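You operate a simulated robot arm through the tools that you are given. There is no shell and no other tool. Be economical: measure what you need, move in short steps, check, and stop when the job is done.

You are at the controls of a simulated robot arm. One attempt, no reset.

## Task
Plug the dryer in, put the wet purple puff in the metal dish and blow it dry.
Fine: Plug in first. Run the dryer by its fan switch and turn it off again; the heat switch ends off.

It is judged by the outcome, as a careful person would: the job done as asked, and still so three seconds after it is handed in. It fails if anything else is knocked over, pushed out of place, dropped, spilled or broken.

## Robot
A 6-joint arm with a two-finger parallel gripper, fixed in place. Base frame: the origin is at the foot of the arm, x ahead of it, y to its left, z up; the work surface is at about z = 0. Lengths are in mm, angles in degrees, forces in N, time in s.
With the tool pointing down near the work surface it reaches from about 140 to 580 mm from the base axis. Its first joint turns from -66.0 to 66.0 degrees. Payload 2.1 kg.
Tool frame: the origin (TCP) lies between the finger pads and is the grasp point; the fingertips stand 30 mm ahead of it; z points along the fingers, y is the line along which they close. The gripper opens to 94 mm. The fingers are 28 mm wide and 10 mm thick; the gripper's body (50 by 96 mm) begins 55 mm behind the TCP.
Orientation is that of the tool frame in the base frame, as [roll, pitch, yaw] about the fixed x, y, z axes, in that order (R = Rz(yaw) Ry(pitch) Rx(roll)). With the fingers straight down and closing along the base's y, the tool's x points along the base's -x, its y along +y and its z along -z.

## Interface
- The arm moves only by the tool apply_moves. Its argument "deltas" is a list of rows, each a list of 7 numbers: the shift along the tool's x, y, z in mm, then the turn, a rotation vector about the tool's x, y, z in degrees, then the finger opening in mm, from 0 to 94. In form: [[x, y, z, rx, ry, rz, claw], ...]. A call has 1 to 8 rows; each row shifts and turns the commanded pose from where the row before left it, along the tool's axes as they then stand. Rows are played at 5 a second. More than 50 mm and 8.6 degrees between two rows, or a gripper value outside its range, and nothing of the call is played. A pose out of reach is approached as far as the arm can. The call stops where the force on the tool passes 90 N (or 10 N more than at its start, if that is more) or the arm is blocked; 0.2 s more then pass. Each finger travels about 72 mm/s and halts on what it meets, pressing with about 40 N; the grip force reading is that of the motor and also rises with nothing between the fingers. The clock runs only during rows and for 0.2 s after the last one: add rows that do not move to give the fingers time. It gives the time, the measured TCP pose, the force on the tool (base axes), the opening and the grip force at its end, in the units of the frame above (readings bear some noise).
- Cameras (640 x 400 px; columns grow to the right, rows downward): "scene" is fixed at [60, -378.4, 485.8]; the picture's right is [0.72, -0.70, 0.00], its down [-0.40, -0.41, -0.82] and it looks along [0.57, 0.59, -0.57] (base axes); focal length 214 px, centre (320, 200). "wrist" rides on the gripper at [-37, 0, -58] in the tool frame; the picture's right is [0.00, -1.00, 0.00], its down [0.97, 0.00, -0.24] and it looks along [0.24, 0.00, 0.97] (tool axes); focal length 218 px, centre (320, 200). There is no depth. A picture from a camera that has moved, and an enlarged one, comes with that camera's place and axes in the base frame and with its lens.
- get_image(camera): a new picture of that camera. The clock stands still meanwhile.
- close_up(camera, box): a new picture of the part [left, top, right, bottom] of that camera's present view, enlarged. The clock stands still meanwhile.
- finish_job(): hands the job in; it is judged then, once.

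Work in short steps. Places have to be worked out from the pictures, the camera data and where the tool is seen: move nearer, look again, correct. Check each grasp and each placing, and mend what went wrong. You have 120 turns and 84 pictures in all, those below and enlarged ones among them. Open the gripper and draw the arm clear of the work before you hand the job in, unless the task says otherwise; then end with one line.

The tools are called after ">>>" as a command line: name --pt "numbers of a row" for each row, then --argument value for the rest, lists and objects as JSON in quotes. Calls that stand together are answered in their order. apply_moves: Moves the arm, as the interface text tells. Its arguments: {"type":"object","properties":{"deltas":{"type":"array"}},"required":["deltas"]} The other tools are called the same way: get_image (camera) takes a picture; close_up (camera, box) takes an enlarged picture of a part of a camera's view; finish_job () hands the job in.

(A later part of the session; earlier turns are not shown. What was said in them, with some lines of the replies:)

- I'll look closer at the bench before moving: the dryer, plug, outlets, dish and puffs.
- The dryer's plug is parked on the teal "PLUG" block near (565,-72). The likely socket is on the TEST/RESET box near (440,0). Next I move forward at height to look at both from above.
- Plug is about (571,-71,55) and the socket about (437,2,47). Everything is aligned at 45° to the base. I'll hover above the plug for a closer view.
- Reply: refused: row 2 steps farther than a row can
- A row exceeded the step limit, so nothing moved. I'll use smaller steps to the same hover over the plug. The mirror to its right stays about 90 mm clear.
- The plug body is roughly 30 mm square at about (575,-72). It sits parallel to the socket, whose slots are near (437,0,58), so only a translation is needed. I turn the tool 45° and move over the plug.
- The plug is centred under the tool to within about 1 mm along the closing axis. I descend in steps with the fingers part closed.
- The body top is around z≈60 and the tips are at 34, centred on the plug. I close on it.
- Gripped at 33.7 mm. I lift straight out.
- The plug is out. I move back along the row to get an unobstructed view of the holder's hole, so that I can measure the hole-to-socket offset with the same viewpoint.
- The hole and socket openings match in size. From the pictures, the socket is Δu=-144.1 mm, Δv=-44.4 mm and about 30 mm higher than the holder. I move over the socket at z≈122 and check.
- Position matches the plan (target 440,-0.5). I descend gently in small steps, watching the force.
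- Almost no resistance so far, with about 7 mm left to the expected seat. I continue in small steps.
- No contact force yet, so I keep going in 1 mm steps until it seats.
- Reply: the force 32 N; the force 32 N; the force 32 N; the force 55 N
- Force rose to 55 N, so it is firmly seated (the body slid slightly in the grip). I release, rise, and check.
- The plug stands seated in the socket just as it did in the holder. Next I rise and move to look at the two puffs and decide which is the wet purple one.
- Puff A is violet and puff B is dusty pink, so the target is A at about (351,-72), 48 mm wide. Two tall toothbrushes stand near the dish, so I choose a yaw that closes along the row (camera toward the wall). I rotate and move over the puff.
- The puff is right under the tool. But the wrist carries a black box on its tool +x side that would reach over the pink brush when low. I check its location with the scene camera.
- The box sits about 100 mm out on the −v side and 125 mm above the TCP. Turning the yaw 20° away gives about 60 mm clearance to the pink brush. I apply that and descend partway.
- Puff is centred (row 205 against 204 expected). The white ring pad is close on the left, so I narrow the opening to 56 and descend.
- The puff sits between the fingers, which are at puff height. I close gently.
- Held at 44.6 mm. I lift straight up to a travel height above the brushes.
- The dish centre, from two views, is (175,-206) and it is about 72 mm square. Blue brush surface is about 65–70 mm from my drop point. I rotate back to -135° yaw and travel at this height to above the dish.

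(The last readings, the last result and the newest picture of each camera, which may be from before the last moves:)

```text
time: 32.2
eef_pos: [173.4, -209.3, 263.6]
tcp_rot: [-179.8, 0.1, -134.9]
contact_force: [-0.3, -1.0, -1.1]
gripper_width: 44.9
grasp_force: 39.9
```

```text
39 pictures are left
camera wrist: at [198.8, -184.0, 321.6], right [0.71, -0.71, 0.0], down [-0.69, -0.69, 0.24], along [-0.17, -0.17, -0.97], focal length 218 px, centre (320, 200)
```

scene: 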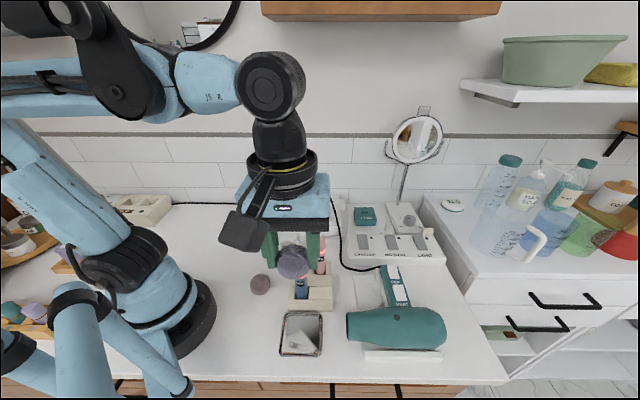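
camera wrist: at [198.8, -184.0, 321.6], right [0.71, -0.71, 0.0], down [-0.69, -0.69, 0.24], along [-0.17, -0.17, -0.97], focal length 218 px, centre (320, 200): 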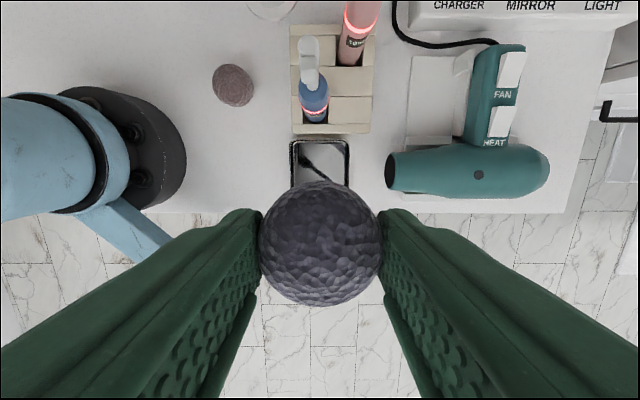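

Aligned over the dish in u, slightly on its −v side as intended. I descend partway, to z≈95, and check the brush clearance.

>>> apply_moves --pt "0 0 45 0 0 0 38" --pt "0 0 45 0 0 0 38" --pt "0 0 45 0 0 0 38" --pt "0 0 33 0 0 0 38" --pt "0 0 0 0 0 0 38"

>>> get_image --camera "wrist"

>>> close_up --camera "scene" --box '[220, 200, 420, 370]'

```text
time: 33.4
eef_pos: [174.6, -210.5, 96.5]
tcp_rot: [-179.8, 0.1, -134.9]
contact_force: [-0.2, -0.2, -0.2]
gripper_width: 44.5
grasp_force: 39.9
```

```text
38 pictures are left
camera wrist: at [200.2, -185.1, 153.5], right [0.71, -0.71, 0.0], down [-0.69, -0.69, 0.24], along [-0.17, -0.17, -0.97], focal length 218 px, centre (320, 200)
```

wrist: 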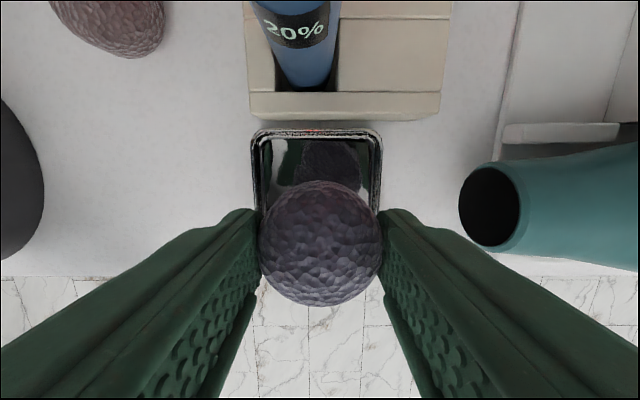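

```text
2.35 times, centred on (320, 285) of scene
camera zoom: at [60.0, -378.4, 485.8], right [0.72, -0.7, 0.0], down [-0.4, -0.41, -0.82], along [0.57, 0.59, -0.57], focal length 505 px, centre (320, 0)
```

zoom: 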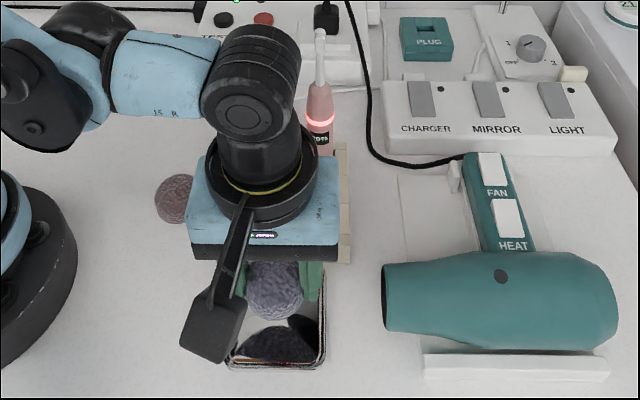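

Dish centre needs about −2 mm in u and +2 in v. I correct this and go down to TCP z≈50 (puff bottom ~13).

>>> apply_moves --pt "-2 2 20 0 0 0 38" --pt "0 0 16 0 0 0 38" --pt "0 0 10 0 0 0 38" --pt "0 0 0 0 0 0 38"

>>> get_image --camera "wrist"

>>> close_up --camera "scene" --box '[260, 290, 350, 370]'

```text
time: 34.4
eef_pos: [173.1, -206.1, 48.6]
tcp_rot: [-179.9, 0.2, -134.8]
contact_force: [0.2, 0.2, 0.2]
gripper_width: 44.8
grasp_force: 39.4
```

```text
36 pictures are left
camera wrist: at [199.8, -181.9, 107.2], right [0.71, -0.71, 0.0], down [-0.69, -0.69, 0.24], along [-0.17, -0.17, -0.97], focal length 218 px, centre (320, 200)
```

wrist: 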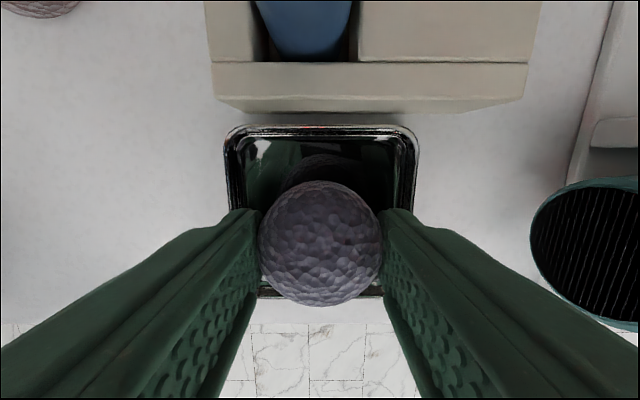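

```text
5.00 times, centred on (305, 330) of scene
camera zoom: at [60.0, -378.4, 485.8], right [0.72, -0.7, 0.0], down [-0.4, -0.41, -0.82], along [0.57, 0.59, -0.57], focal length 1072 px, centre (395, -450)
```

zoom: 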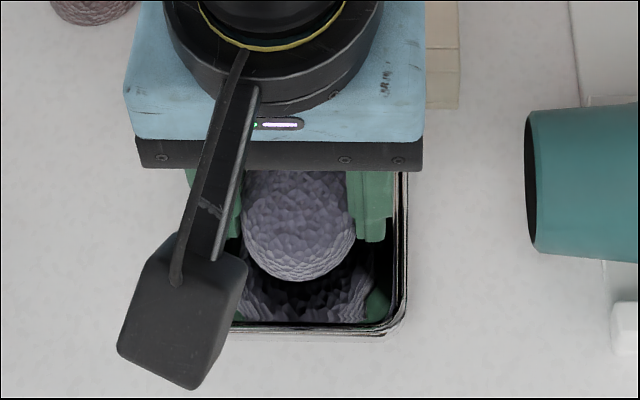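

Puff is centred over the mirror-like floor with about 10 mm gap by its reflection. I lower a few mm until near contact.

>>> apply_moves --pt "0 0 3 0 0 0 38" --pt "0 0 3 0 0 0 38" --pt "0 0 0 0 0 0 38"

>>> close_up --camera "scene" --box '[260, 290, 350, 370]'

```text
time: 35.2
eef_pos: [173.3, -206.5, 44.1]
tcp_rot: [-179.9, 0.1, -134.9]
contact_force: [0.2, 0.0, 0.1]
gripper_width: 44.6
grasp_force: 40.3
```

```text
5.00 times, centred on (305, 330) of scene
camera zoom: at [60.0, -378.4, 485.8], right [0.72, -0.7, 0.0], down [-0.4, -0.41, -0.82], along [0.57, 0.59, -0.57], focal length 1072 px, centre (395, -450)
```

zoom: 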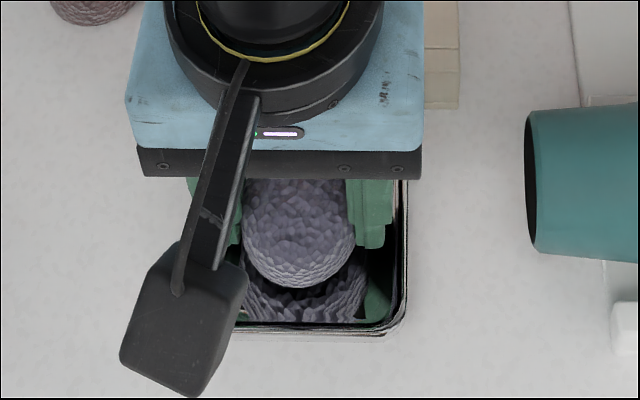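

Gap is about 3–4 mm. I lower 2 mm more and open only slightly so the fingers don't reach the rim, then go up.

>>> apply_moves --pt "0 0 2 0 0 0 38" --pt "0 0 0 0 0 0 47" --pt "0 0 0 0 0 0 49" --pt "0 0 0 0 0 0 49"

>>> get_image --camera "wrist"

```text
time: 36.2
eef_pos: [172.5, -206.1, 40.6]
tcp_rot: [-179.8, 0.1, -134.9]
contact_force: [0.0, -0.2, -0.2]
gripper_width: 49.0
grasp_force: 0.2
```

```text
33 pictures are left
camera wrist: at [199.3, -181.7, 99.2], right [0.71, -0.71, 0.0], down [-0.69, -0.69, 0.24], along [-0.17, -0.17, -0.97], focal length 218 px, centre (320, 200)
```

wrist: 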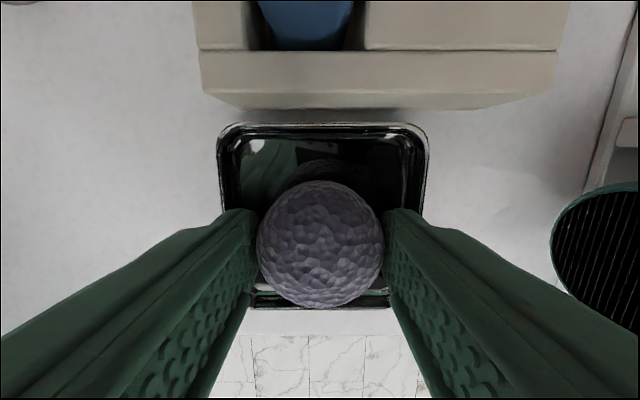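

The puff is released, with no contact force. I draw up slowly.

>>> apply_moves --pt "0 0 -8 0 0 0 49" --pt "0 0 -12 0 0 0 49" --pt "0 0 -30 0 0 0 49" --pt "0 0 -45 0 0 0 49" --pt "0 0 -45 0 0 0 49" --pt "0 0 -45 0 0 0 49" --pt "0 0 -35 0 0 0 49"

>>> get_image --camera "wrist"

>>> close_up --camera "scene" --box '[260, 250, 460, 375]'

```text
time: 37.8
eef_pos: [172.5, -205.3, 261.6]
tcp_rot: [-179.8, 0.1, -134.8]
contact_force: [-0.1, 0.2, -0.7]
gripper_width: 49.1
grasp_force: 0.0
```

```text
32 pictures are left
camera wrist: at [198.6, -180.2, 319.6], right [0.71, -0.71, 0.0], down [-0.69, -0.69, 0.24], along [-0.17, -0.17, -0.97], focal length 218 px, centre (320, 200)
```

wrist: 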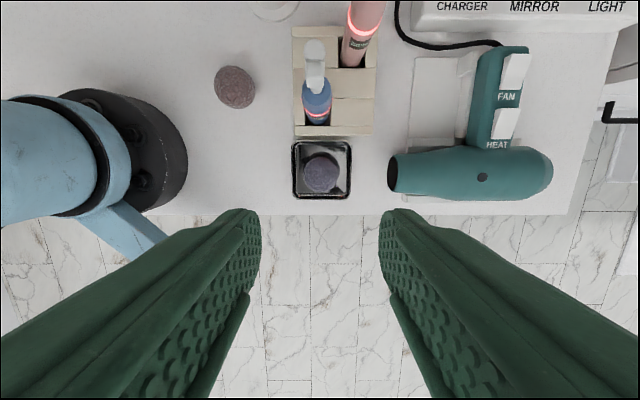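

```text
3.20 times, centred on (360, 312) of scene
camera zoom: at [60.0, -378.4, 485.8], right [0.72, -0.7, 0.0], down [-0.4, -0.41, -0.82], along [0.57, 0.59, -0.57], focal length 686 px, centre (192, -160)
```

zoom: 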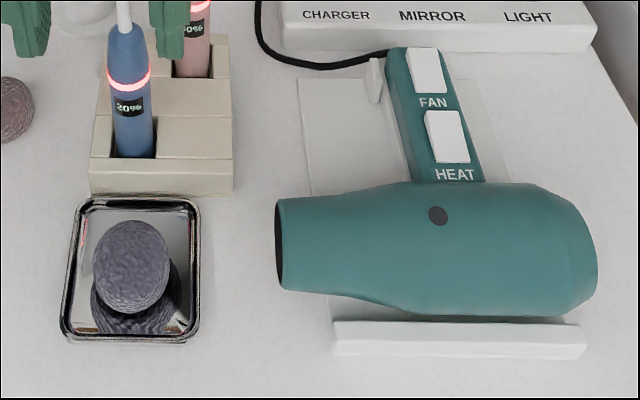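

The puff rests in the dish, right in line with the nozzle. Next I go over the dryer's FAN switch (about 410,-280) to inspect it, closing the fingers for pressing.

>>> apply_moves --pt "-19 -37 0 0 0 8 0" --pt "0 -40 0 0 0 0 0" --pt "0 -40 0 0 0 0 0" --pt "-28 -35 0 0 0 0 0" --pt "-28 -35 0 0 0 0 0" --pt "0 0 0 0 0 0 0"

>>> get_image --camera "wrist"

```text
time: 39.2
eef_pos: [347.8, -304.5, 263.1]
tcp_rot: [-179.8, 0.1, -142.8]
contact_force: [-0.4, 0.4, 0.9]
gripper_width: 0.0
grasp_force: 33.4
```

```text
30 pictures are left
camera wrist: at [377.5, -283.6, 320.1], right [0.6, -0.8, 0.0], down [-0.78, -0.58, 0.24], along [-0.19, -0.15, -0.97], focal length 218 px, centre (320, 200)
```

wrist: 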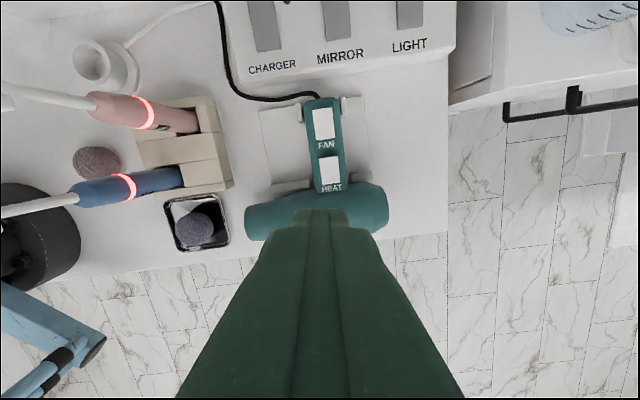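

>>> close_up --camera "wrist" --box '[280, 85, 376, 205]'

>>> close_up --camera "scene" --box '[370, 255, 430, 315]'

```text
3.33 times, centred on (328, 145) of wrist
camera zoom: at [377.5, -283.6, 320.1], right [0.6, -0.8, 0.0], down [-0.78, -0.58, 0.24], along [-0.19, -0.15, -0.97], focal length 728 px, centre (293, 383)
```

zoom: 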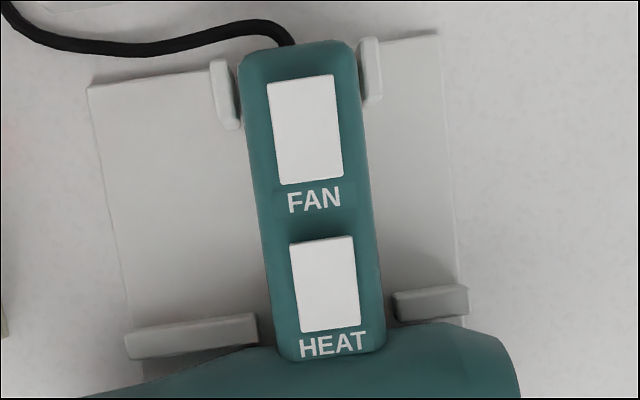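

```text
6.67 times, centred on (400, 285) of scene
camera zoom: at [60.1, -378.5, 485.8], right [0.72, -0.7, 0.0], down [-0.4, -0.41, -0.82], along [0.57, 0.59, -0.57], focal length 1430 px, centre (-213, -367)
```

zoom: 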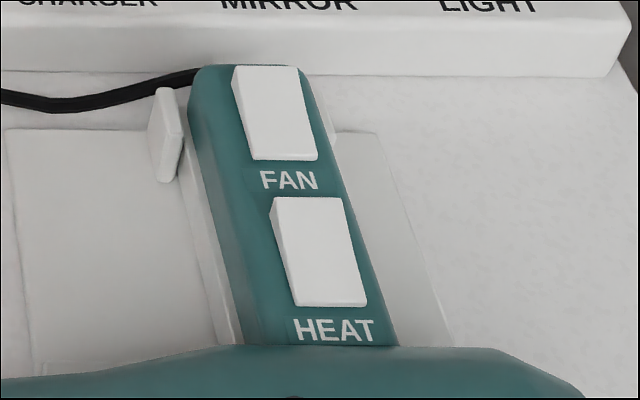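

>>> close_up --camera "scene" --box '[380, 262, 410, 284]'

>>> close_up --camera "scene" --box '[384, 280, 414, 302]'

```text
16.00 times, centred on (395, 273) of scene
camera zoom: at [60.1, -378.5, 485.8], right [0.72, -0.7, 0.0], down [-0.4, -0.41, -0.82], along [0.57, 0.59, -0.57], focal length 3432 px, centre (-880, -968)
```

zoom: 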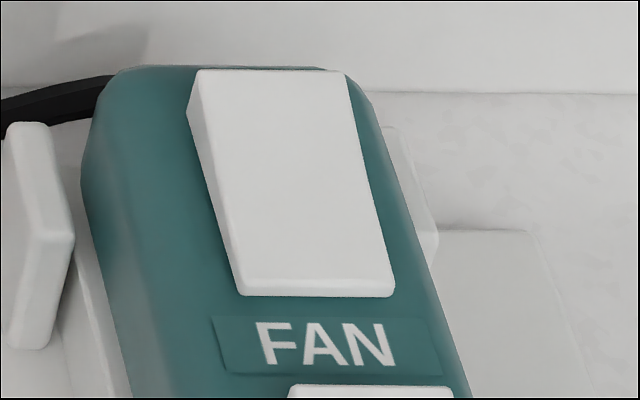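

```text
16.00 times, centred on (399, 291) of scene
camera zoom: at [60.1, -378.5, 485.8], right [0.72, -0.7, 0.0], down [-0.4, -0.41, -0.82], along [0.57, 0.59, -0.57], focal length 3432 px, centre (-944, -1256)
```

zoom: 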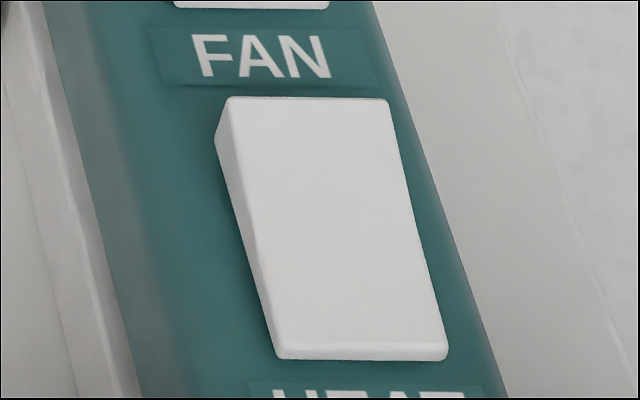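

Both rockers are raised at their far (+v) end, which suggests both are off. FAN centre is about (400,-273,65). I rotate to yaw 135 so the closed tips are narrow along the rocker, and move over its raised end.

>>> apply_moves --pt "0 0 0 0 0 8.2 0" --pt "0 0 0 0 0 8.2 0" --pt "0 0 0 0 0 8.2 0" --pt "0 0 0 0 0 8.2 0" --pt "0 0 0 0 0 8.2 0" --pt "0 0 0 0 0 8.2 0" --pt "0 0 0 0 0 8.2 0" --pt "0 0 0 0 0 8.2 0"

>>> apply_moves --pt "0 0 0 0 0 8.2 0" --pt "0 0 0 0 0 8.2 0" --pt "-7 35 20 0 0 0 0" --pt "-7 35 30 0 0 0 0" --pt "0 0 40 0 0 0 0" --pt "0 0 35 0 0 0 0" --pt "0 0 0 0 0 0 0"

>>> get_image --camera "wrist"

>>> close_up --camera "scene" --box '[340, 220, 450, 320]'

```text
time: 41.0
eef_pos: [348.4, -304.5, 261.8]
tcp_rot: [180.0, 0.2, 151.3]
contact_force: [0.4, -0.2, 0.0]
gripper_width: 0.0
grasp_force: 32.7
```

```text
time: 42.6
eef_pos: [408.6, -266.0, 136.8]
tcp_rot: [179.9, 0.2, 135.1]
contact_force: [-0.1, -1.2, -0.1]
gripper_width: 0.0
grasp_force: 32.8
```

```text
25 pictures are left
camera wrist: at [434.0, -292.6, 194.5], right [-0.71, -0.71, 0.0], down [-0.69, 0.69, 0.24], along [-0.17, 0.17, -0.97], focal length 218 px, centre (320, 200)
```

wrist: 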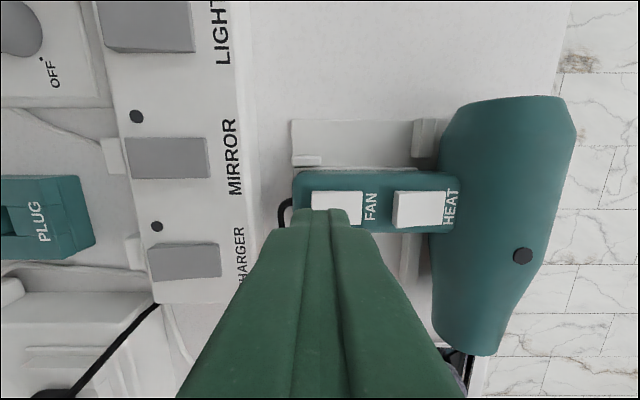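

```text
4.00 times, centred on (395, 270) of scene
camera zoom: at [60.0, -378.4, 485.8], right [0.72, -0.7, 0.0], down [-0.4, -0.41, -0.82], along [0.57, 0.59, -0.57], focal length 858 px, centre (20, -80)
```

zoom: 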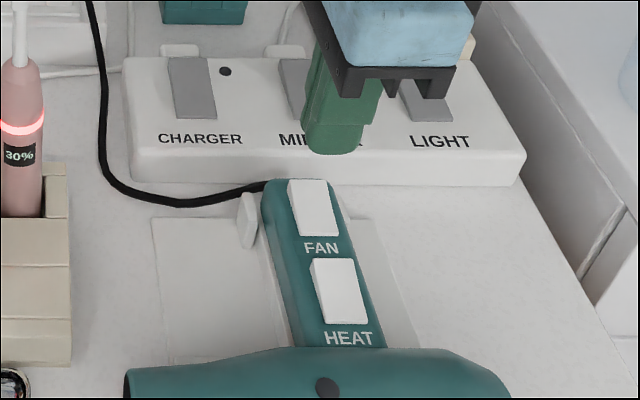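

Tips are over the far half of the FAN rocker, 11 mm from its centre. I descend carefully and press in small steps.

>>> apply_moves --pt "0 0 12 0 0 0 0" --pt "0 0 10 0 0 0 0" --pt "0 0 0 0 0 0 0"

>>> close_up --camera "scene" --box '[360, 235, 430, 305]'

```text
time: 43.4
eef_pos: [406.9, -265.2, 114.6]
tcp_rot: [179.9, 0.2, 135.1]
contact_force: [-1.1, 0.2, -0.4]
gripper_width: 0.0
grasp_force: 33.0
```

```text
5.71 times, centred on (395, 270) of scene
camera zoom: at [60.0, -378.4, 485.8], right [0.72, -0.7, 0.0], down [-0.4, -0.41, -0.82], along [0.57, 0.59, -0.57], focal length 1226 px, centre (-109, -200)
```

zoom: 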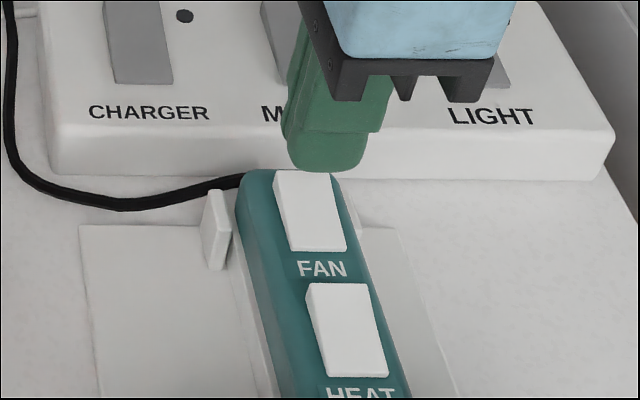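

>>> apply_moves --pt "0 0 6 0 0 0 0" --pt "0 0 4 0 0 0 0" --pt "0 0 0 0 0 0 0"

>>> apply_moves --pt "0 0 3 0 0 0 0" --pt "0 0 0 0 0 0 0"

>>> apply_moves --pt "0 0 2 0 0 0 0" --pt "0 0 0 0 0 0 0"

>>> apply_moves --pt "0 0 2 0 0 0 0" --pt "0 0 0 0 0 0 0"

```text
time: 44.2
eef_pos: [407.0, -264.8, 104.6]
tcp_rot: [179.9, 0.1, 135.1]
contact_force: [0.4, -0.3, 0.5]
gripper_width: 0.0
grasp_force: 32.8
```

```text
time: 44.8
eef_pos: [406.6, -266.1, 102.0]
tcp_rot: [179.9, 0.2, 135.1]
contact_force: [-0.4, -0.8, 0.8]
gripper_width: 0.0
grasp_force: 33.3
```

```text
time: 45.4
eef_pos: [407.4, -265.3, 100.3]
tcp_rot: [179.8, 0.2, 135.2]
contact_force: [-0.4, -1.0, 0.7]
gripper_width: 0.0
grasp_force: 32.9
```

```text
time: 46.0
eef_pos: [406.5, -265.3, 98.4]
tcp_rot: [180.0, 0.3, 135.1]
contact_force: [1.4, 0.8, 3.2]
gripper_width: 0.0
grasp_force: 32.9
```

Light contact at tip z≈68. I press on in 1.5 mm steps.

>>> apply_moves --pt "0 0 1.5 0 0 0 0" --pt "0 0 0 0 0 0 0"

>>> apply_moves --pt "0 0 1.5 0 0 0 0" --pt "0 0 0 0 0 0 0"

>>> close_up --camera "scene" --box '[360, 235, 430, 305]'

```text
time: 46.6
eef_pos: [407.9, -263.8, 96.6]
tcp_rot: [179.9, 0.3, 135.1]
contact_force: [0.1, -0.6, -0.4]
gripper_width: 0.0
grasp_force: 33.3
```

```text
time: 47.2
eef_pos: [407.9, -265.7, 95.3]
tcp_rot: [179.9, 0.1, 135.1]
contact_force: [-0.5, 0.4, 4.3]
gripper_width: 0.0
grasp_force: 32.7
```

```text
5.71 times, centred on (395, 270) of scene
camera zoom: at [60.0, -378.4, 485.9], right [0.72, -0.7, 0.0], down [-0.4, -0.41, -0.82], along [0.57, 0.59, -0.57], focal length 1226 px, centre (-109, -200)
```

zoom: 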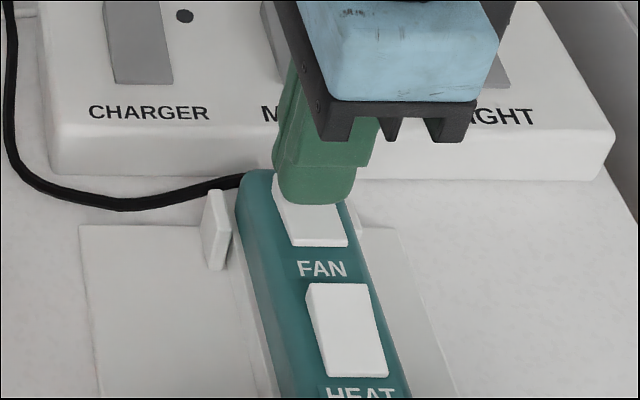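

>>> apply_moves --pt "0 0 1.5 0 0 0 0" --pt "0 0 0 0 0 0 0"

>>> apply_moves --pt "0 0 -10 0 0 0 0" --pt "0 0 -20 0 0 0 0" --pt "0 0 0 0 0 0 0"

>>> close_up --camera "scene" --box '[260, 235, 460, 365]'

>>> close_up --camera "scene" --box '[375, 258, 415, 303]'

```text
time: 47.8
eef_pos: [406.8, -265.9, 94.4]
tcp_rot: [179.9, 0.1, 135.1]
contact_force: [-1.0, 1.1, 43.6]
gripper_width: 0.1
grasp_force: 32.6
```

```text
time: 48.6
eef_pos: [406.6, -266.0, 123.1]
tcp_rot: [179.9, 0.3, 135.2]
contact_force: [-0.1, -0.3, 0.5]
gripper_width: 0.0
grasp_force: 32.7
```

```text
3.08 times, centred on (360, 300) of scene
camera zoom: at [60.0, -378.4, 485.8], right [0.72, -0.7, 0.0], down [-0.4, -0.41, -0.82], along [0.57, 0.59, -0.57], focal length 660 px, centre (197, -108)
```

zoom: 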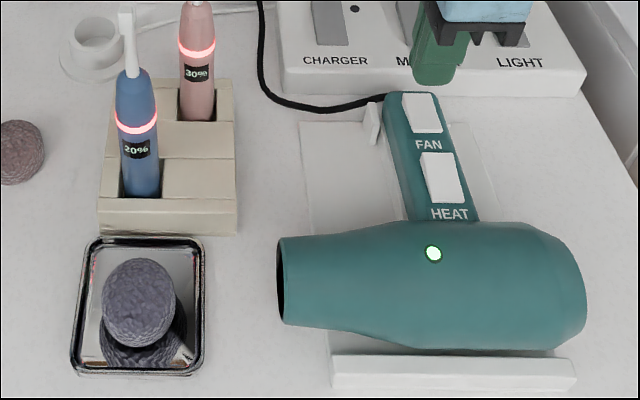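

```text
8.89 times, centred on (395, 280) of scene
camera zoom: at [60.0, -378.4, 485.8], right [0.72, -0.7, 0.0], down [-0.4, -0.41, -0.82], along [0.57, 0.59, -0.57], focal length 1906 px, centre (-347, -516)
```

zoom: 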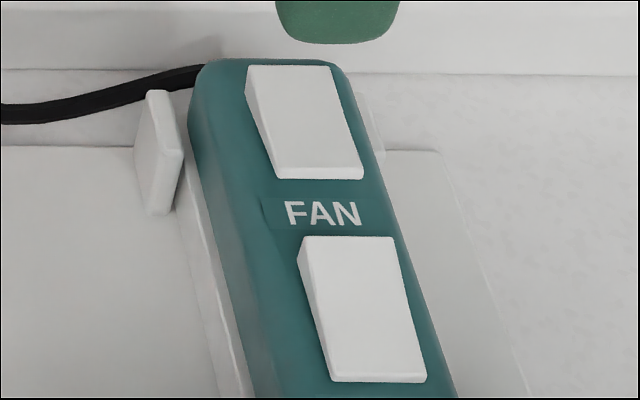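

The dryer's green lamp is on, so it is running, and HEAT is unchanged. I let it blow for a while, moving over the other end of the FAN rocker meanwhile.

>>> apply_moves --pt "0 -12 0 0 0 0 0" --pt "0 -11 0 0 0 0 0" --pt "0 0 0 0 0 0 0" --pt "0 0 0 0 0 0 0" --pt "0 0 0 0 0 0 0" --pt "0 0 0 0 0 0 0" --pt "0 0 0 0 0 0 0" --pt "0 0 0 0 0 0 0"

>>> apply_moves --pt "0 0 0 0 0 0 0" --pt "0 0 0 0 0 0 0" --pt "0 0 0 0 0 0 0" --pt "0 0 0 0 0 0 0" --pt "0 0 0 0 0 0 0" --pt "0 0 0 0 0 0 0" --pt "0 0 0 0 0 0 0" --pt "0 0 0 0 0 0 0"

>>> close_up --camera "scene" --box '[230, 235, 460, 365]'

```text
time: 50.4
eef_pos: [391.8, -281.4, 123.0]
tcp_rot: [179.9, 0.2, 135.0]
contact_force: [-0.4, 1.0, -1.0]
gripper_width: 0.0
grasp_force: 33.2
```

```text
time: 52.2
eef_pos: [390.6, -281.8, 124.2]
tcp_rot: [179.9, 0.3, 135.2]
contact_force: [-0.4, -0.3, -0.8]
gripper_width: 0.0
grasp_force: 32.9
```

```text
2.78 times, centred on (345, 300) of scene
camera zoom: at [60.0, -378.4, 485.8], right [0.72, -0.7, 0.0], down [-0.4, -0.41, -0.82], along [0.57, 0.59, -0.57], focal length 597 px, centre (250, -78)
```

zoom: 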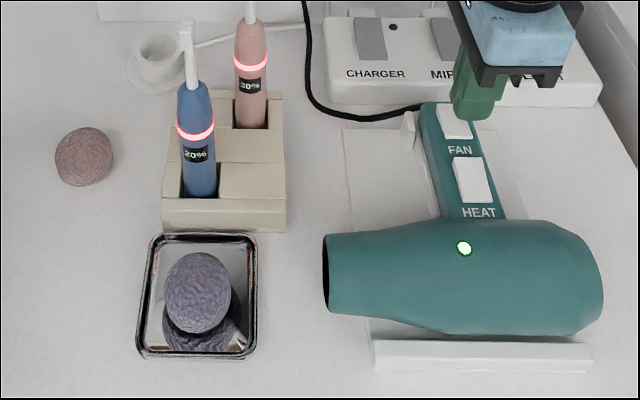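

The puff is getting lighter, so I keep blowing.

>>> apply_moves --pt "0 0 0 0 0 0 0" --pt "0 0 0 0 0 0 0" --pt "0 0 0 0 0 0 0" --pt "0 0 0 0 0 0 0" --pt "0 0 0 0 0 0 0" --pt "0 0 0 0 0 0 0" --pt "0 0 0 0 0 0 0" --pt "0 0 0 0 0 0 0"

>>> apply_moves --pt "0 0 0 0 0 0 0" --pt "0 0 0 0 0 0 0" --pt "0 0 0 0 0 0 0" --pt "0 0 0 0 0 0 0" --pt "0 0 0 0 0 0 0" --pt "0 0 0 0 0 0 0" --pt "0 0 0 0 0 0 0" --pt "0 0 0 0 0 0 0"

>>> apply_moves --pt "0 0 0 0 0 0 0" --pt "0 0 0 0 0 0 0" --pt "0 0 0 0 0 0 0" --pt "0 0 0 0 0 0 0" --pt "0 0 0 0 0 0 0" --pt "0 0 0 0 0 0 0" --pt "0 0 0 0 0 0 0" --pt "0 0 0 0 0 0 0"

>>> close_up --camera "scene" --box '[230, 235, 460, 365]'

```text
time: 54.0
eef_pos: [391.0, -282.2, 123.9]
tcp_rot: [179.9, 0.2, 135.1]
contact_force: [0.0, 0.7, 0.0]
gripper_width: 0.1
grasp_force: 32.8
```

```text
time: 55.8
eef_pos: [391.7, -281.3, 123.5]
tcp_rot: [179.8, 0.3, 135.1]
contact_force: [-1.3, -0.6, 0.1]
gripper_width: 0.0
grasp_force: 32.9
```

```text
time: 57.6
eef_pos: [391.5, -281.9, 124.0]
tcp_rot: [179.9, 0.3, 135.1]
contact_force: [0.2, -1.3, 0.4]
gripper_width: 0.0
grasp_force: 33.6
```

```text
2.78 times, centred on (345, 300) of scene
camera zoom: at [60.0, -378.4, 485.8], right [0.72, -0.7, 0.0], down [-0.4, -0.41, -0.82], along [0.57, 0.59, -0.57], focal length 597 px, centre (250, -78)
```

zoom: 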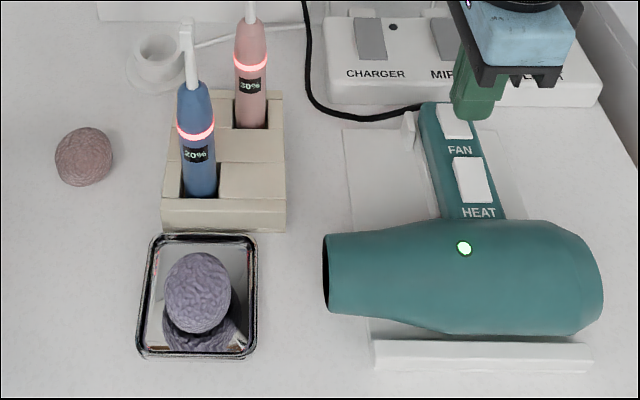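

>>> apply_moves --pt "0 0 0 0 0 0 0" --pt "0 0 0 0 0 0 0" --pt "0 0 0 0 0 0 0" --pt "0 0 0 0 0 0 0" --pt "0 0 0 0 0 0 0" --pt "0 0 0 0 0 0 0" --pt "0 0 0 0 0 0 0" --pt "0 0 0 0 0 0 0"

>>> apply_moves --pt "0 0 0 0 0 0 0" --pt "0 0 0 0 0 0 0" --pt "0 0 0 0 0 0 0" --pt "0 0 0 0 0 0 0" --pt "0 0 0 0 0 0 0" --pt "0 0 0 0 0 0 0" --pt "0 0 0 0 0 0 0" --pt "0 0 0 0 0 0 0"

>>> apply_moves --pt "0 0 0 0 0 0 0" --pt "0 0 0 0 0 0 0" --pt "0 0 0 0 0 0 0" --pt "0 0 0 0 0 0 0" --pt "0 0 0 0 0 0 0" --pt "0 0 0 0 0 0 0" --pt "0 0 0 0 0 0 0" --pt "0 0 0 0 0 0 0"

>>> apply_moves --pt "0 0 0 0 0 0 0" --pt "0 0 0 0 0 0 0" --pt "0 0 0 0 0 0 0" --pt "0 0 0 0 0 0 0" --pt "0 0 0 0 0 0 0" --pt "0 0 0 0 0 0 0" --pt "0 0 0 0 0 0 0" --pt "0 0 0 0 0 0 0"

>>> close_up --camera "scene" --box '[230, 235, 460, 365]'

```text
time: 59.4
eef_pos: [390.6, -281.7, 122.5]
tcp_rot: [179.9, 0.2, 135.1]
contact_force: [-0.8, 0.4, 0.5]
gripper_width: 0.0
grasp_force: 33.3
```

```text
time: 61.2
eef_pos: [390.7, -282.8, 124.4]
tcp_rot: [179.7, 0.3, 135.1]
contact_force: [-0.2, 0.5, -0.4]
gripper_width: 0.0
grasp_force: 32.5
```

```text
time: 63.0
eef_pos: [391.5, -281.8, 123.4]
tcp_rot: [179.9, 0.3, 135.1]
contact_force: [-0.4, -0.4, -0.7]
gripper_width: 0.1
grasp_force: 33.0
```

```text
time: 64.8
eef_pos: [392.3, -281.2, 122.9]
tcp_rot: [179.9, 0.1, 135.1]
contact_force: [0.3, -0.2, -0.5]
gripper_width: 0.0
grasp_force: 32.4
```

```text
2.78 times, centred on (345, 300) of scene
camera zoom: at [60.0, -378.4, 485.8], right [0.72, -0.7, 0.0], down [-0.4, -0.41, -0.82], along [0.57, 0.59, -0.57], focal length 597 px, centre (250, -78)
```

zoom: 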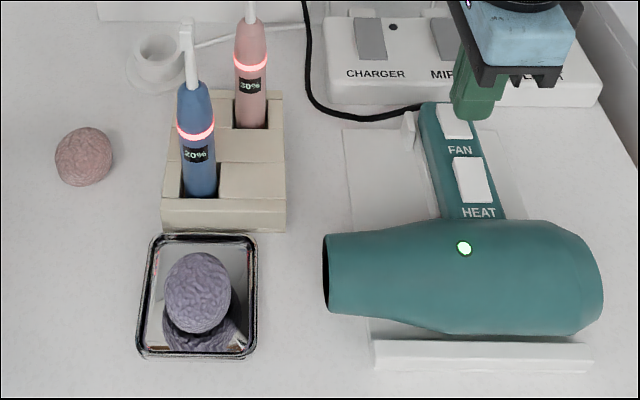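

Still slowly lightening, so I keep it running.

>>> apply_moves --pt "0 0 0 0 0 0 0" --pt "0 0 0 0 0 0 0" --pt "0 0 0 0 0 0 0" --pt "0 0 0 0 0 0 0" --pt "0 0 0 0 0 0 0" --pt "0 0 0 0 0 0 0" --pt "0 0 0 0 0 0 0" --pt "0 0 0 0 0 0 0"

>>> apply_moves --pt "0 0 0 0 0 0 0" --pt "0 0 0 0 0 0 0" --pt "0 0 0 0 0 0 0" --pt "0 0 0 0 0 0 0" --pt "0 0 0 0 0 0 0" --pt "0 0 0 0 0 0 0" --pt "0 0 0 0 0 0 0" --pt "0 0 0 0 0 0 0"

>>> apply_moves --pt "0 0 0 0 0 0 0" --pt "0 0 0 0 0 0 0" --pt "0 0 0 0 0 0 0" --pt "0 0 0 0 0 0 0" --pt "0 0 0 0 0 0 0" --pt "0 0 0 0 0 0 0" --pt "0 0 0 0 0 0 0" --pt "0 0 0 0 0 0 0"

>>> apply_moves --pt "0 0 0 0 0 0 0" --pt "0 0 0 0 0 0 0" --pt "0 0 0 0 0 0 0" --pt "0 0 0 0 0 0 0" --pt "0 0 0 0 0 0 0" --pt "0 0 0 0 0 0 0" --pt "0 0 0 0 0 0 0" --pt "0 0 0 0 0 0 0"

>>> close_up --camera "scene" --box '[230, 235, 460, 365]'

```text
time: 66.6
eef_pos: [390.8, -281.9, 123.2]
tcp_rot: [179.9, 0.2, 135.1]
contact_force: [0.6, 0.5, -0.8]
gripper_width: 0.0
grasp_force: 33.1
```

```text
time: 68.4
eef_pos: [390.7, -282.5, 123.5]
tcp_rot: [179.8, 0.2, 135.2]
contact_force: [0.0, -0.2, 0.2]
gripper_width: 0.1
grasp_force: 33.5
```

```text
time: 70.2
eef_pos: [391.2, -281.6, 124.1]
tcp_rot: [179.9, 0.3, 135.0]
contact_force: [0.6, -0.7, -0.9]
gripper_width: 0.0
grasp_force: 33.0
```

```text
time: 72.0
eef_pos: [391.1, -282.3, 123.5]
tcp_rot: [179.9, 0.2, 135.0]
contact_force: [0.3, -0.3, -0.7]
gripper_width: 0.2
grasp_force: 32.9
```

```text
2.78 times, centred on (345, 300) of scene
camera zoom: at [60.0, -378.4, 485.8], right [0.72, -0.7, 0.0], down [-0.4, -0.41, -0.82], along [0.57, 0.59, -0.57], focal length 597 px, centre (250, -78)
```

zoom: 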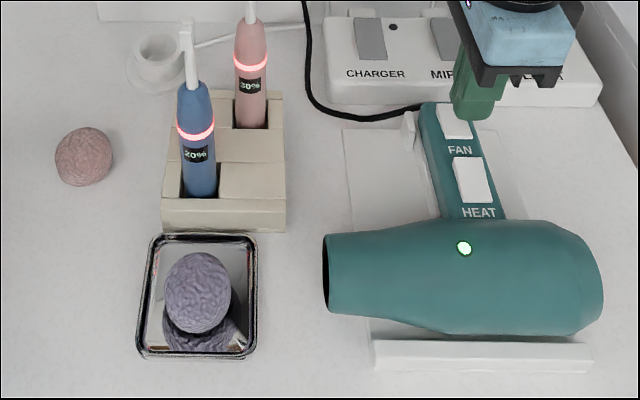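

The purple puff's tone looks unchanged over the last 7 s. I check it closely.

>>> close_up --camera "scene" --box '[280, 315, 325, 365]'

>>> apply_moves --pt "0 0 0 0 0 0 0" --pt "0 0 0 0 0 0 0" --pt "0 0 0 0 0 0 0" --pt "0 0 0 0 0 0 0" --pt "0 0 0 0 0 0 0" --pt "0 0 0 0 0 0 0" --pt "0 0 0 0 0 0 0" --pt "0 0 0 0 0 0 0"

>>> apply_moves --pt "0 0 0 0 0 0 0" --pt "0 0 0 0 0 0 0" --pt "0 0 0 0 0 0 0" --pt "0 0 0 0 0 0 0" --pt "0 0 0 0 0 0 0" --pt "0 0 0 0 0 0 0" --pt "0 0 0 0 0 0 0" --pt "0 0 0 0 0 0 0"

>>> apply_moves --pt "0 0 0 0 0 0 0" --pt "0 0 0 0 0 0 0" --pt "0 0 0 0 0 0 0" --pt "0 0 0 0 0 0 0" --pt "0 0 0 0 0 0 0" --pt "0 0 0 0 0 0 0" --pt "0 0 0 0 0 0 0" --pt "0 0 0 0 0 0 0"

>>> close_up --camera "scene" --box '[280, 315, 325, 365]'

```text
8.00 times, centred on (302, 340) of scene
camera zoom: at [60.0, -378.4, 485.8], right [0.72, -0.7, 0.0], down [-0.4, -0.41, -0.82], along [0.57, 0.59, -0.57], focal length 1716 px, centre (460, -920)
```

zoom: 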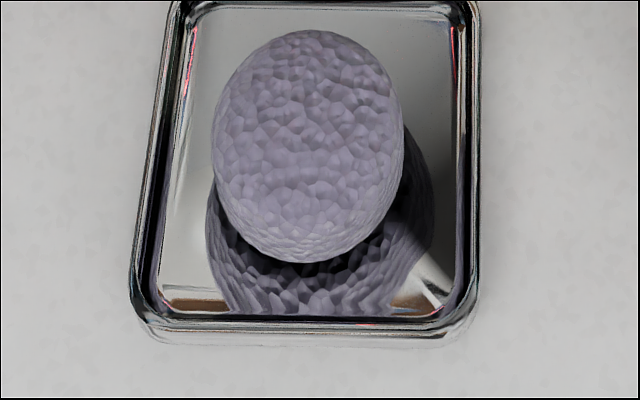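

```text
time: 73.8
eef_pos: [392.0, -281.0, 122.5]
tcp_rot: [179.9, 0.2, 135.1]
contact_force: [-0.6, 0.3, -0.7]
gripper_width: 0.2
grasp_force: 33.3
```

```text
time: 75.6
eef_pos: [391.1, -281.4, 122.9]
tcp_rot: [179.9, 0.2, 135.1]
contact_force: [0.0, -0.4, 0.1]
gripper_width: 0.1
grasp_force: 33.5
```

```text
time: 77.4
eef_pos: [391.4, -281.7, 123.4]
tcp_rot: [179.9, 0.2, 135.1]
contact_force: [-0.5, 0.1, 0.7]
gripper_width: 0.0
grasp_force: 33.6
```

```text
8.00 times, centred on (302, 340) of scene
camera zoom: at [60.0, -378.4, 485.8], right [0.72, -0.7, 0.0], down [-0.4, -0.41, -0.82], along [0.57, 0.59, -0.57], focal length 1716 px, centre (460, -920)
```

zoom: 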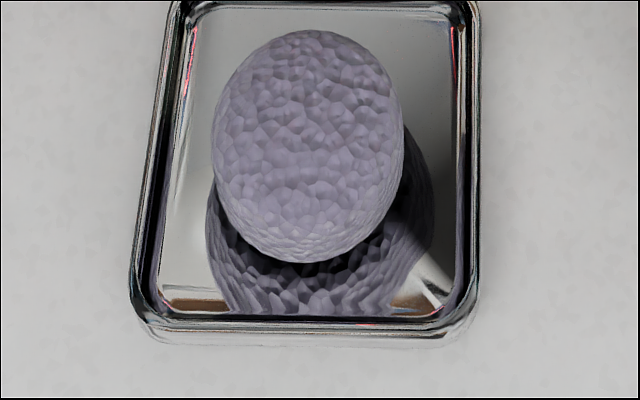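

No further change: it is dry. I turn the fan off by pressing the near end of its rocker, which is now raised.

>>> apply_moves --pt "0 0 10 0 0 0 0" --pt "0 0 8 0 0 0 0" --pt "0 0 3 0 0 0 0" --pt "0 0 2 0 0 0 0" --pt "0 0 2 0 0 0 0" --pt "0 0 0 0 0 0 0"

>>> apply_moves --pt "0 0 1.5 0 0 0 0" --pt "0 0 1.2 0 0 0 0" --pt "0 0 0 0 0 0 0"

>>> close_up --camera "scene" --box '[340, 255, 450, 355]'

```text
time: 78.8
eef_pos: [390.9, -281.4, 98.9]
tcp_rot: [179.9, 0.2, 135.2]
contact_force: [0.2, 0.4, -0.2]
gripper_width: 0.0
grasp_force: 33.1
```

```text
time: 79.6
eef_pos: [391.3, -281.2, 95.1]
tcp_rot: [179.8, 0.3, 135.1]
contact_force: [-0.5, -0.8, -0.7]
gripper_width: 0.0
grasp_force: 33.2
```

```text
4.00 times, centred on (395, 305) of scene
camera zoom: at [60.0, -378.4, 485.8], right [0.72, -0.7, 0.0], down [-0.4, -0.41, -0.82], along [0.57, 0.59, -0.57], focal length 858 px, centre (20, -220)
```

zoom: 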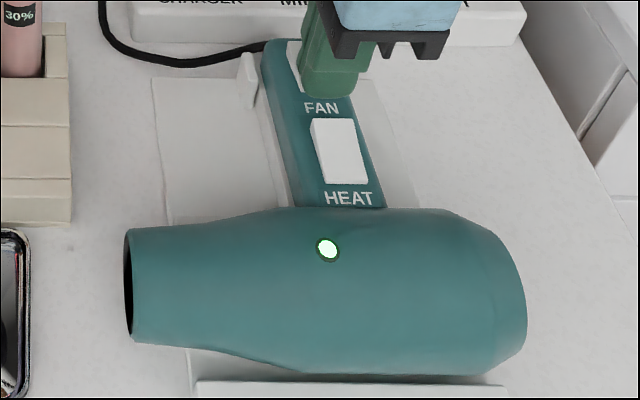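

Still lit and no contact yet (tip z≈65). I press on in small steps.

>>> apply_moves --pt "0 0 1.2 0 0 0 0" --pt "0 0 0 0 0 0 0"

>>> apply_moves --pt "0 0 1.2 0 0 0 0" --pt "0 0 0 0 0 0 0"

>>> apply_moves --pt "0 0 1.2 0 0 0 0" --pt "0 0 0 0 0 0 0"

```text
time: 80.2
eef_pos: [391.4, -282.0, 93.7]
tcp_rot: [180.0, 0.2, 135.1]
contact_force: [-0.6, -2.0, 3.5]
gripper_width: 0.1
grasp_force: 32.5
```

```text
time: 80.8
eef_pos: [390.3, -281.2, 93.8]
tcp_rot: [179.9, 0.2, 135.0]
contact_force: [-3.2, -1.2, 11.6]
gripper_width: 0.0
grasp_force: 33.1
```

```text
time: 81.4
eef_pos: [391.1, -281.6, 92.7]
tcp_rot: [-180.0, 0.1, 135.0]
contact_force: [-4.8, -3.3, 39.2]
gripper_width: 0.0
grasp_force: 32.8
```

Bottomed at 39 N. I back off and check the lamp.

>>> apply_moves --pt "0 0 -10 0 0 0 0" --pt "0 0 -25 0 0 0 0" --pt "0 0 0 0 0 0 0"

>>> close_up --camera "scene" --box '[340, 255, 450, 355]'

```text
time: 82.2
eef_pos: [390.1, -281.2, 126.7]
tcp_rot: [179.9, 0.2, 135.1]
contact_force: [0.1, -0.5, 0.1]
gripper_width: 0.0
grasp_force: 32.5
```

```text
4.00 times, centred on (395, 305) of scene
camera zoom: at [60.0, -378.4, 485.8], right [0.72, -0.7, 0.0], down [-0.4, -0.41, -0.82], along [0.57, 0.59, -0.57], focal length 858 px, centre (20, -220)
```

zoom: 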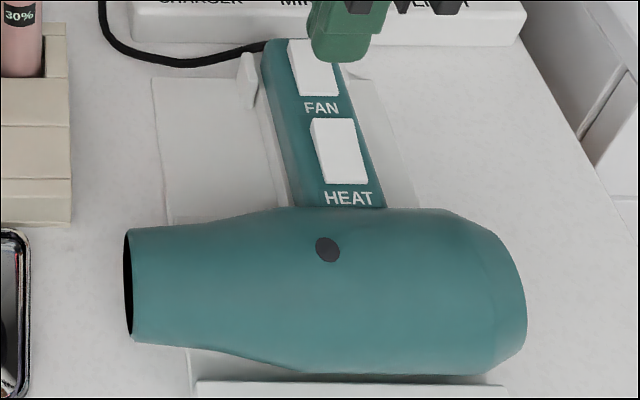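

The lamp is out and both rockers are in the off position. I raise the arm, open the gripper and draw clear.

>>> apply_moves --pt "0 0 -45 0 0 0 0" --pt "0 0 -45 0 0 0 0" --pt "0 0 -45 0 0 0 60" --pt "0 0 -45 0 0 0 94" --pt "30 10 -10 0 0 0 94" --pt "30 -10 0 0 0 0 94" --pt "30 -10 0 0 0 0 94" --pt "0 0 0 0 0 0 94"

>>> get_image --camera "scene"

>>> get_image --camera "wrist"

```text
time: 84.0
eef_pos: [319.6, -225.2, 317.3]
tcp_rot: [179.9, 0.2, 135.1]
contact_force: [-0.4, 0.5, -0.1]
gripper_width: 94.1
grasp_force: 0.1
```

```text
11 pictures are left
```

scene: 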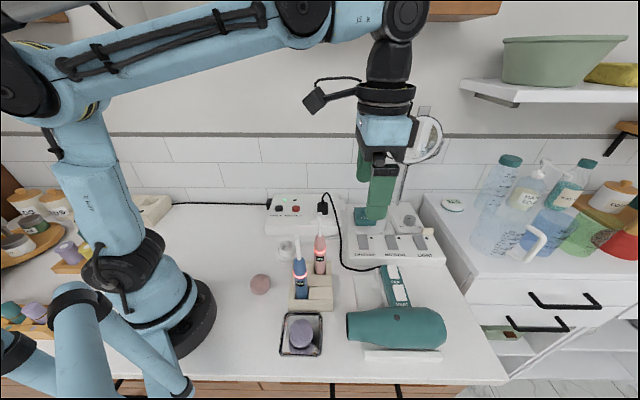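

```text
10 pictures are left
camera wrist: at [345.0, -252.1, 374.4], right [-0.71, -0.71, 0.0], down [-0.69, 0.69, 0.24], along [-0.17, 0.17, -0.97], focal length 218 px, centre (320, 200)
```

wrist: 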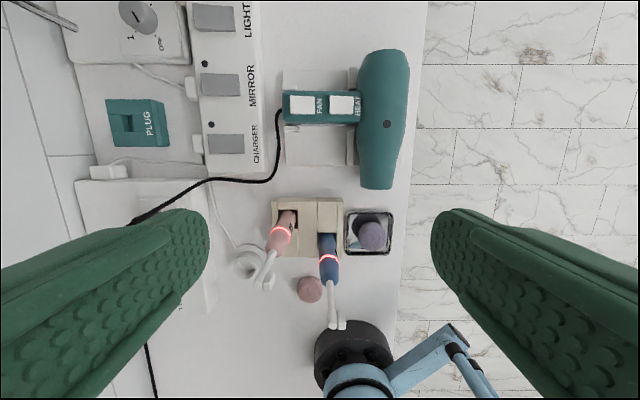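

Everything is in place: plug in the socket, dry puff in the dish, dryer off, nothing disturbed, and the arm clear. I hand the job in.

>>> finish_job

```text
The job is handed in.
```

The dryer is plugged in and the purple puff is in the metal dish. I blew it for about 30 seconds, until its colour stopped changing. The fan is off again, and the heat switch was left untouched in what looks like its off position.
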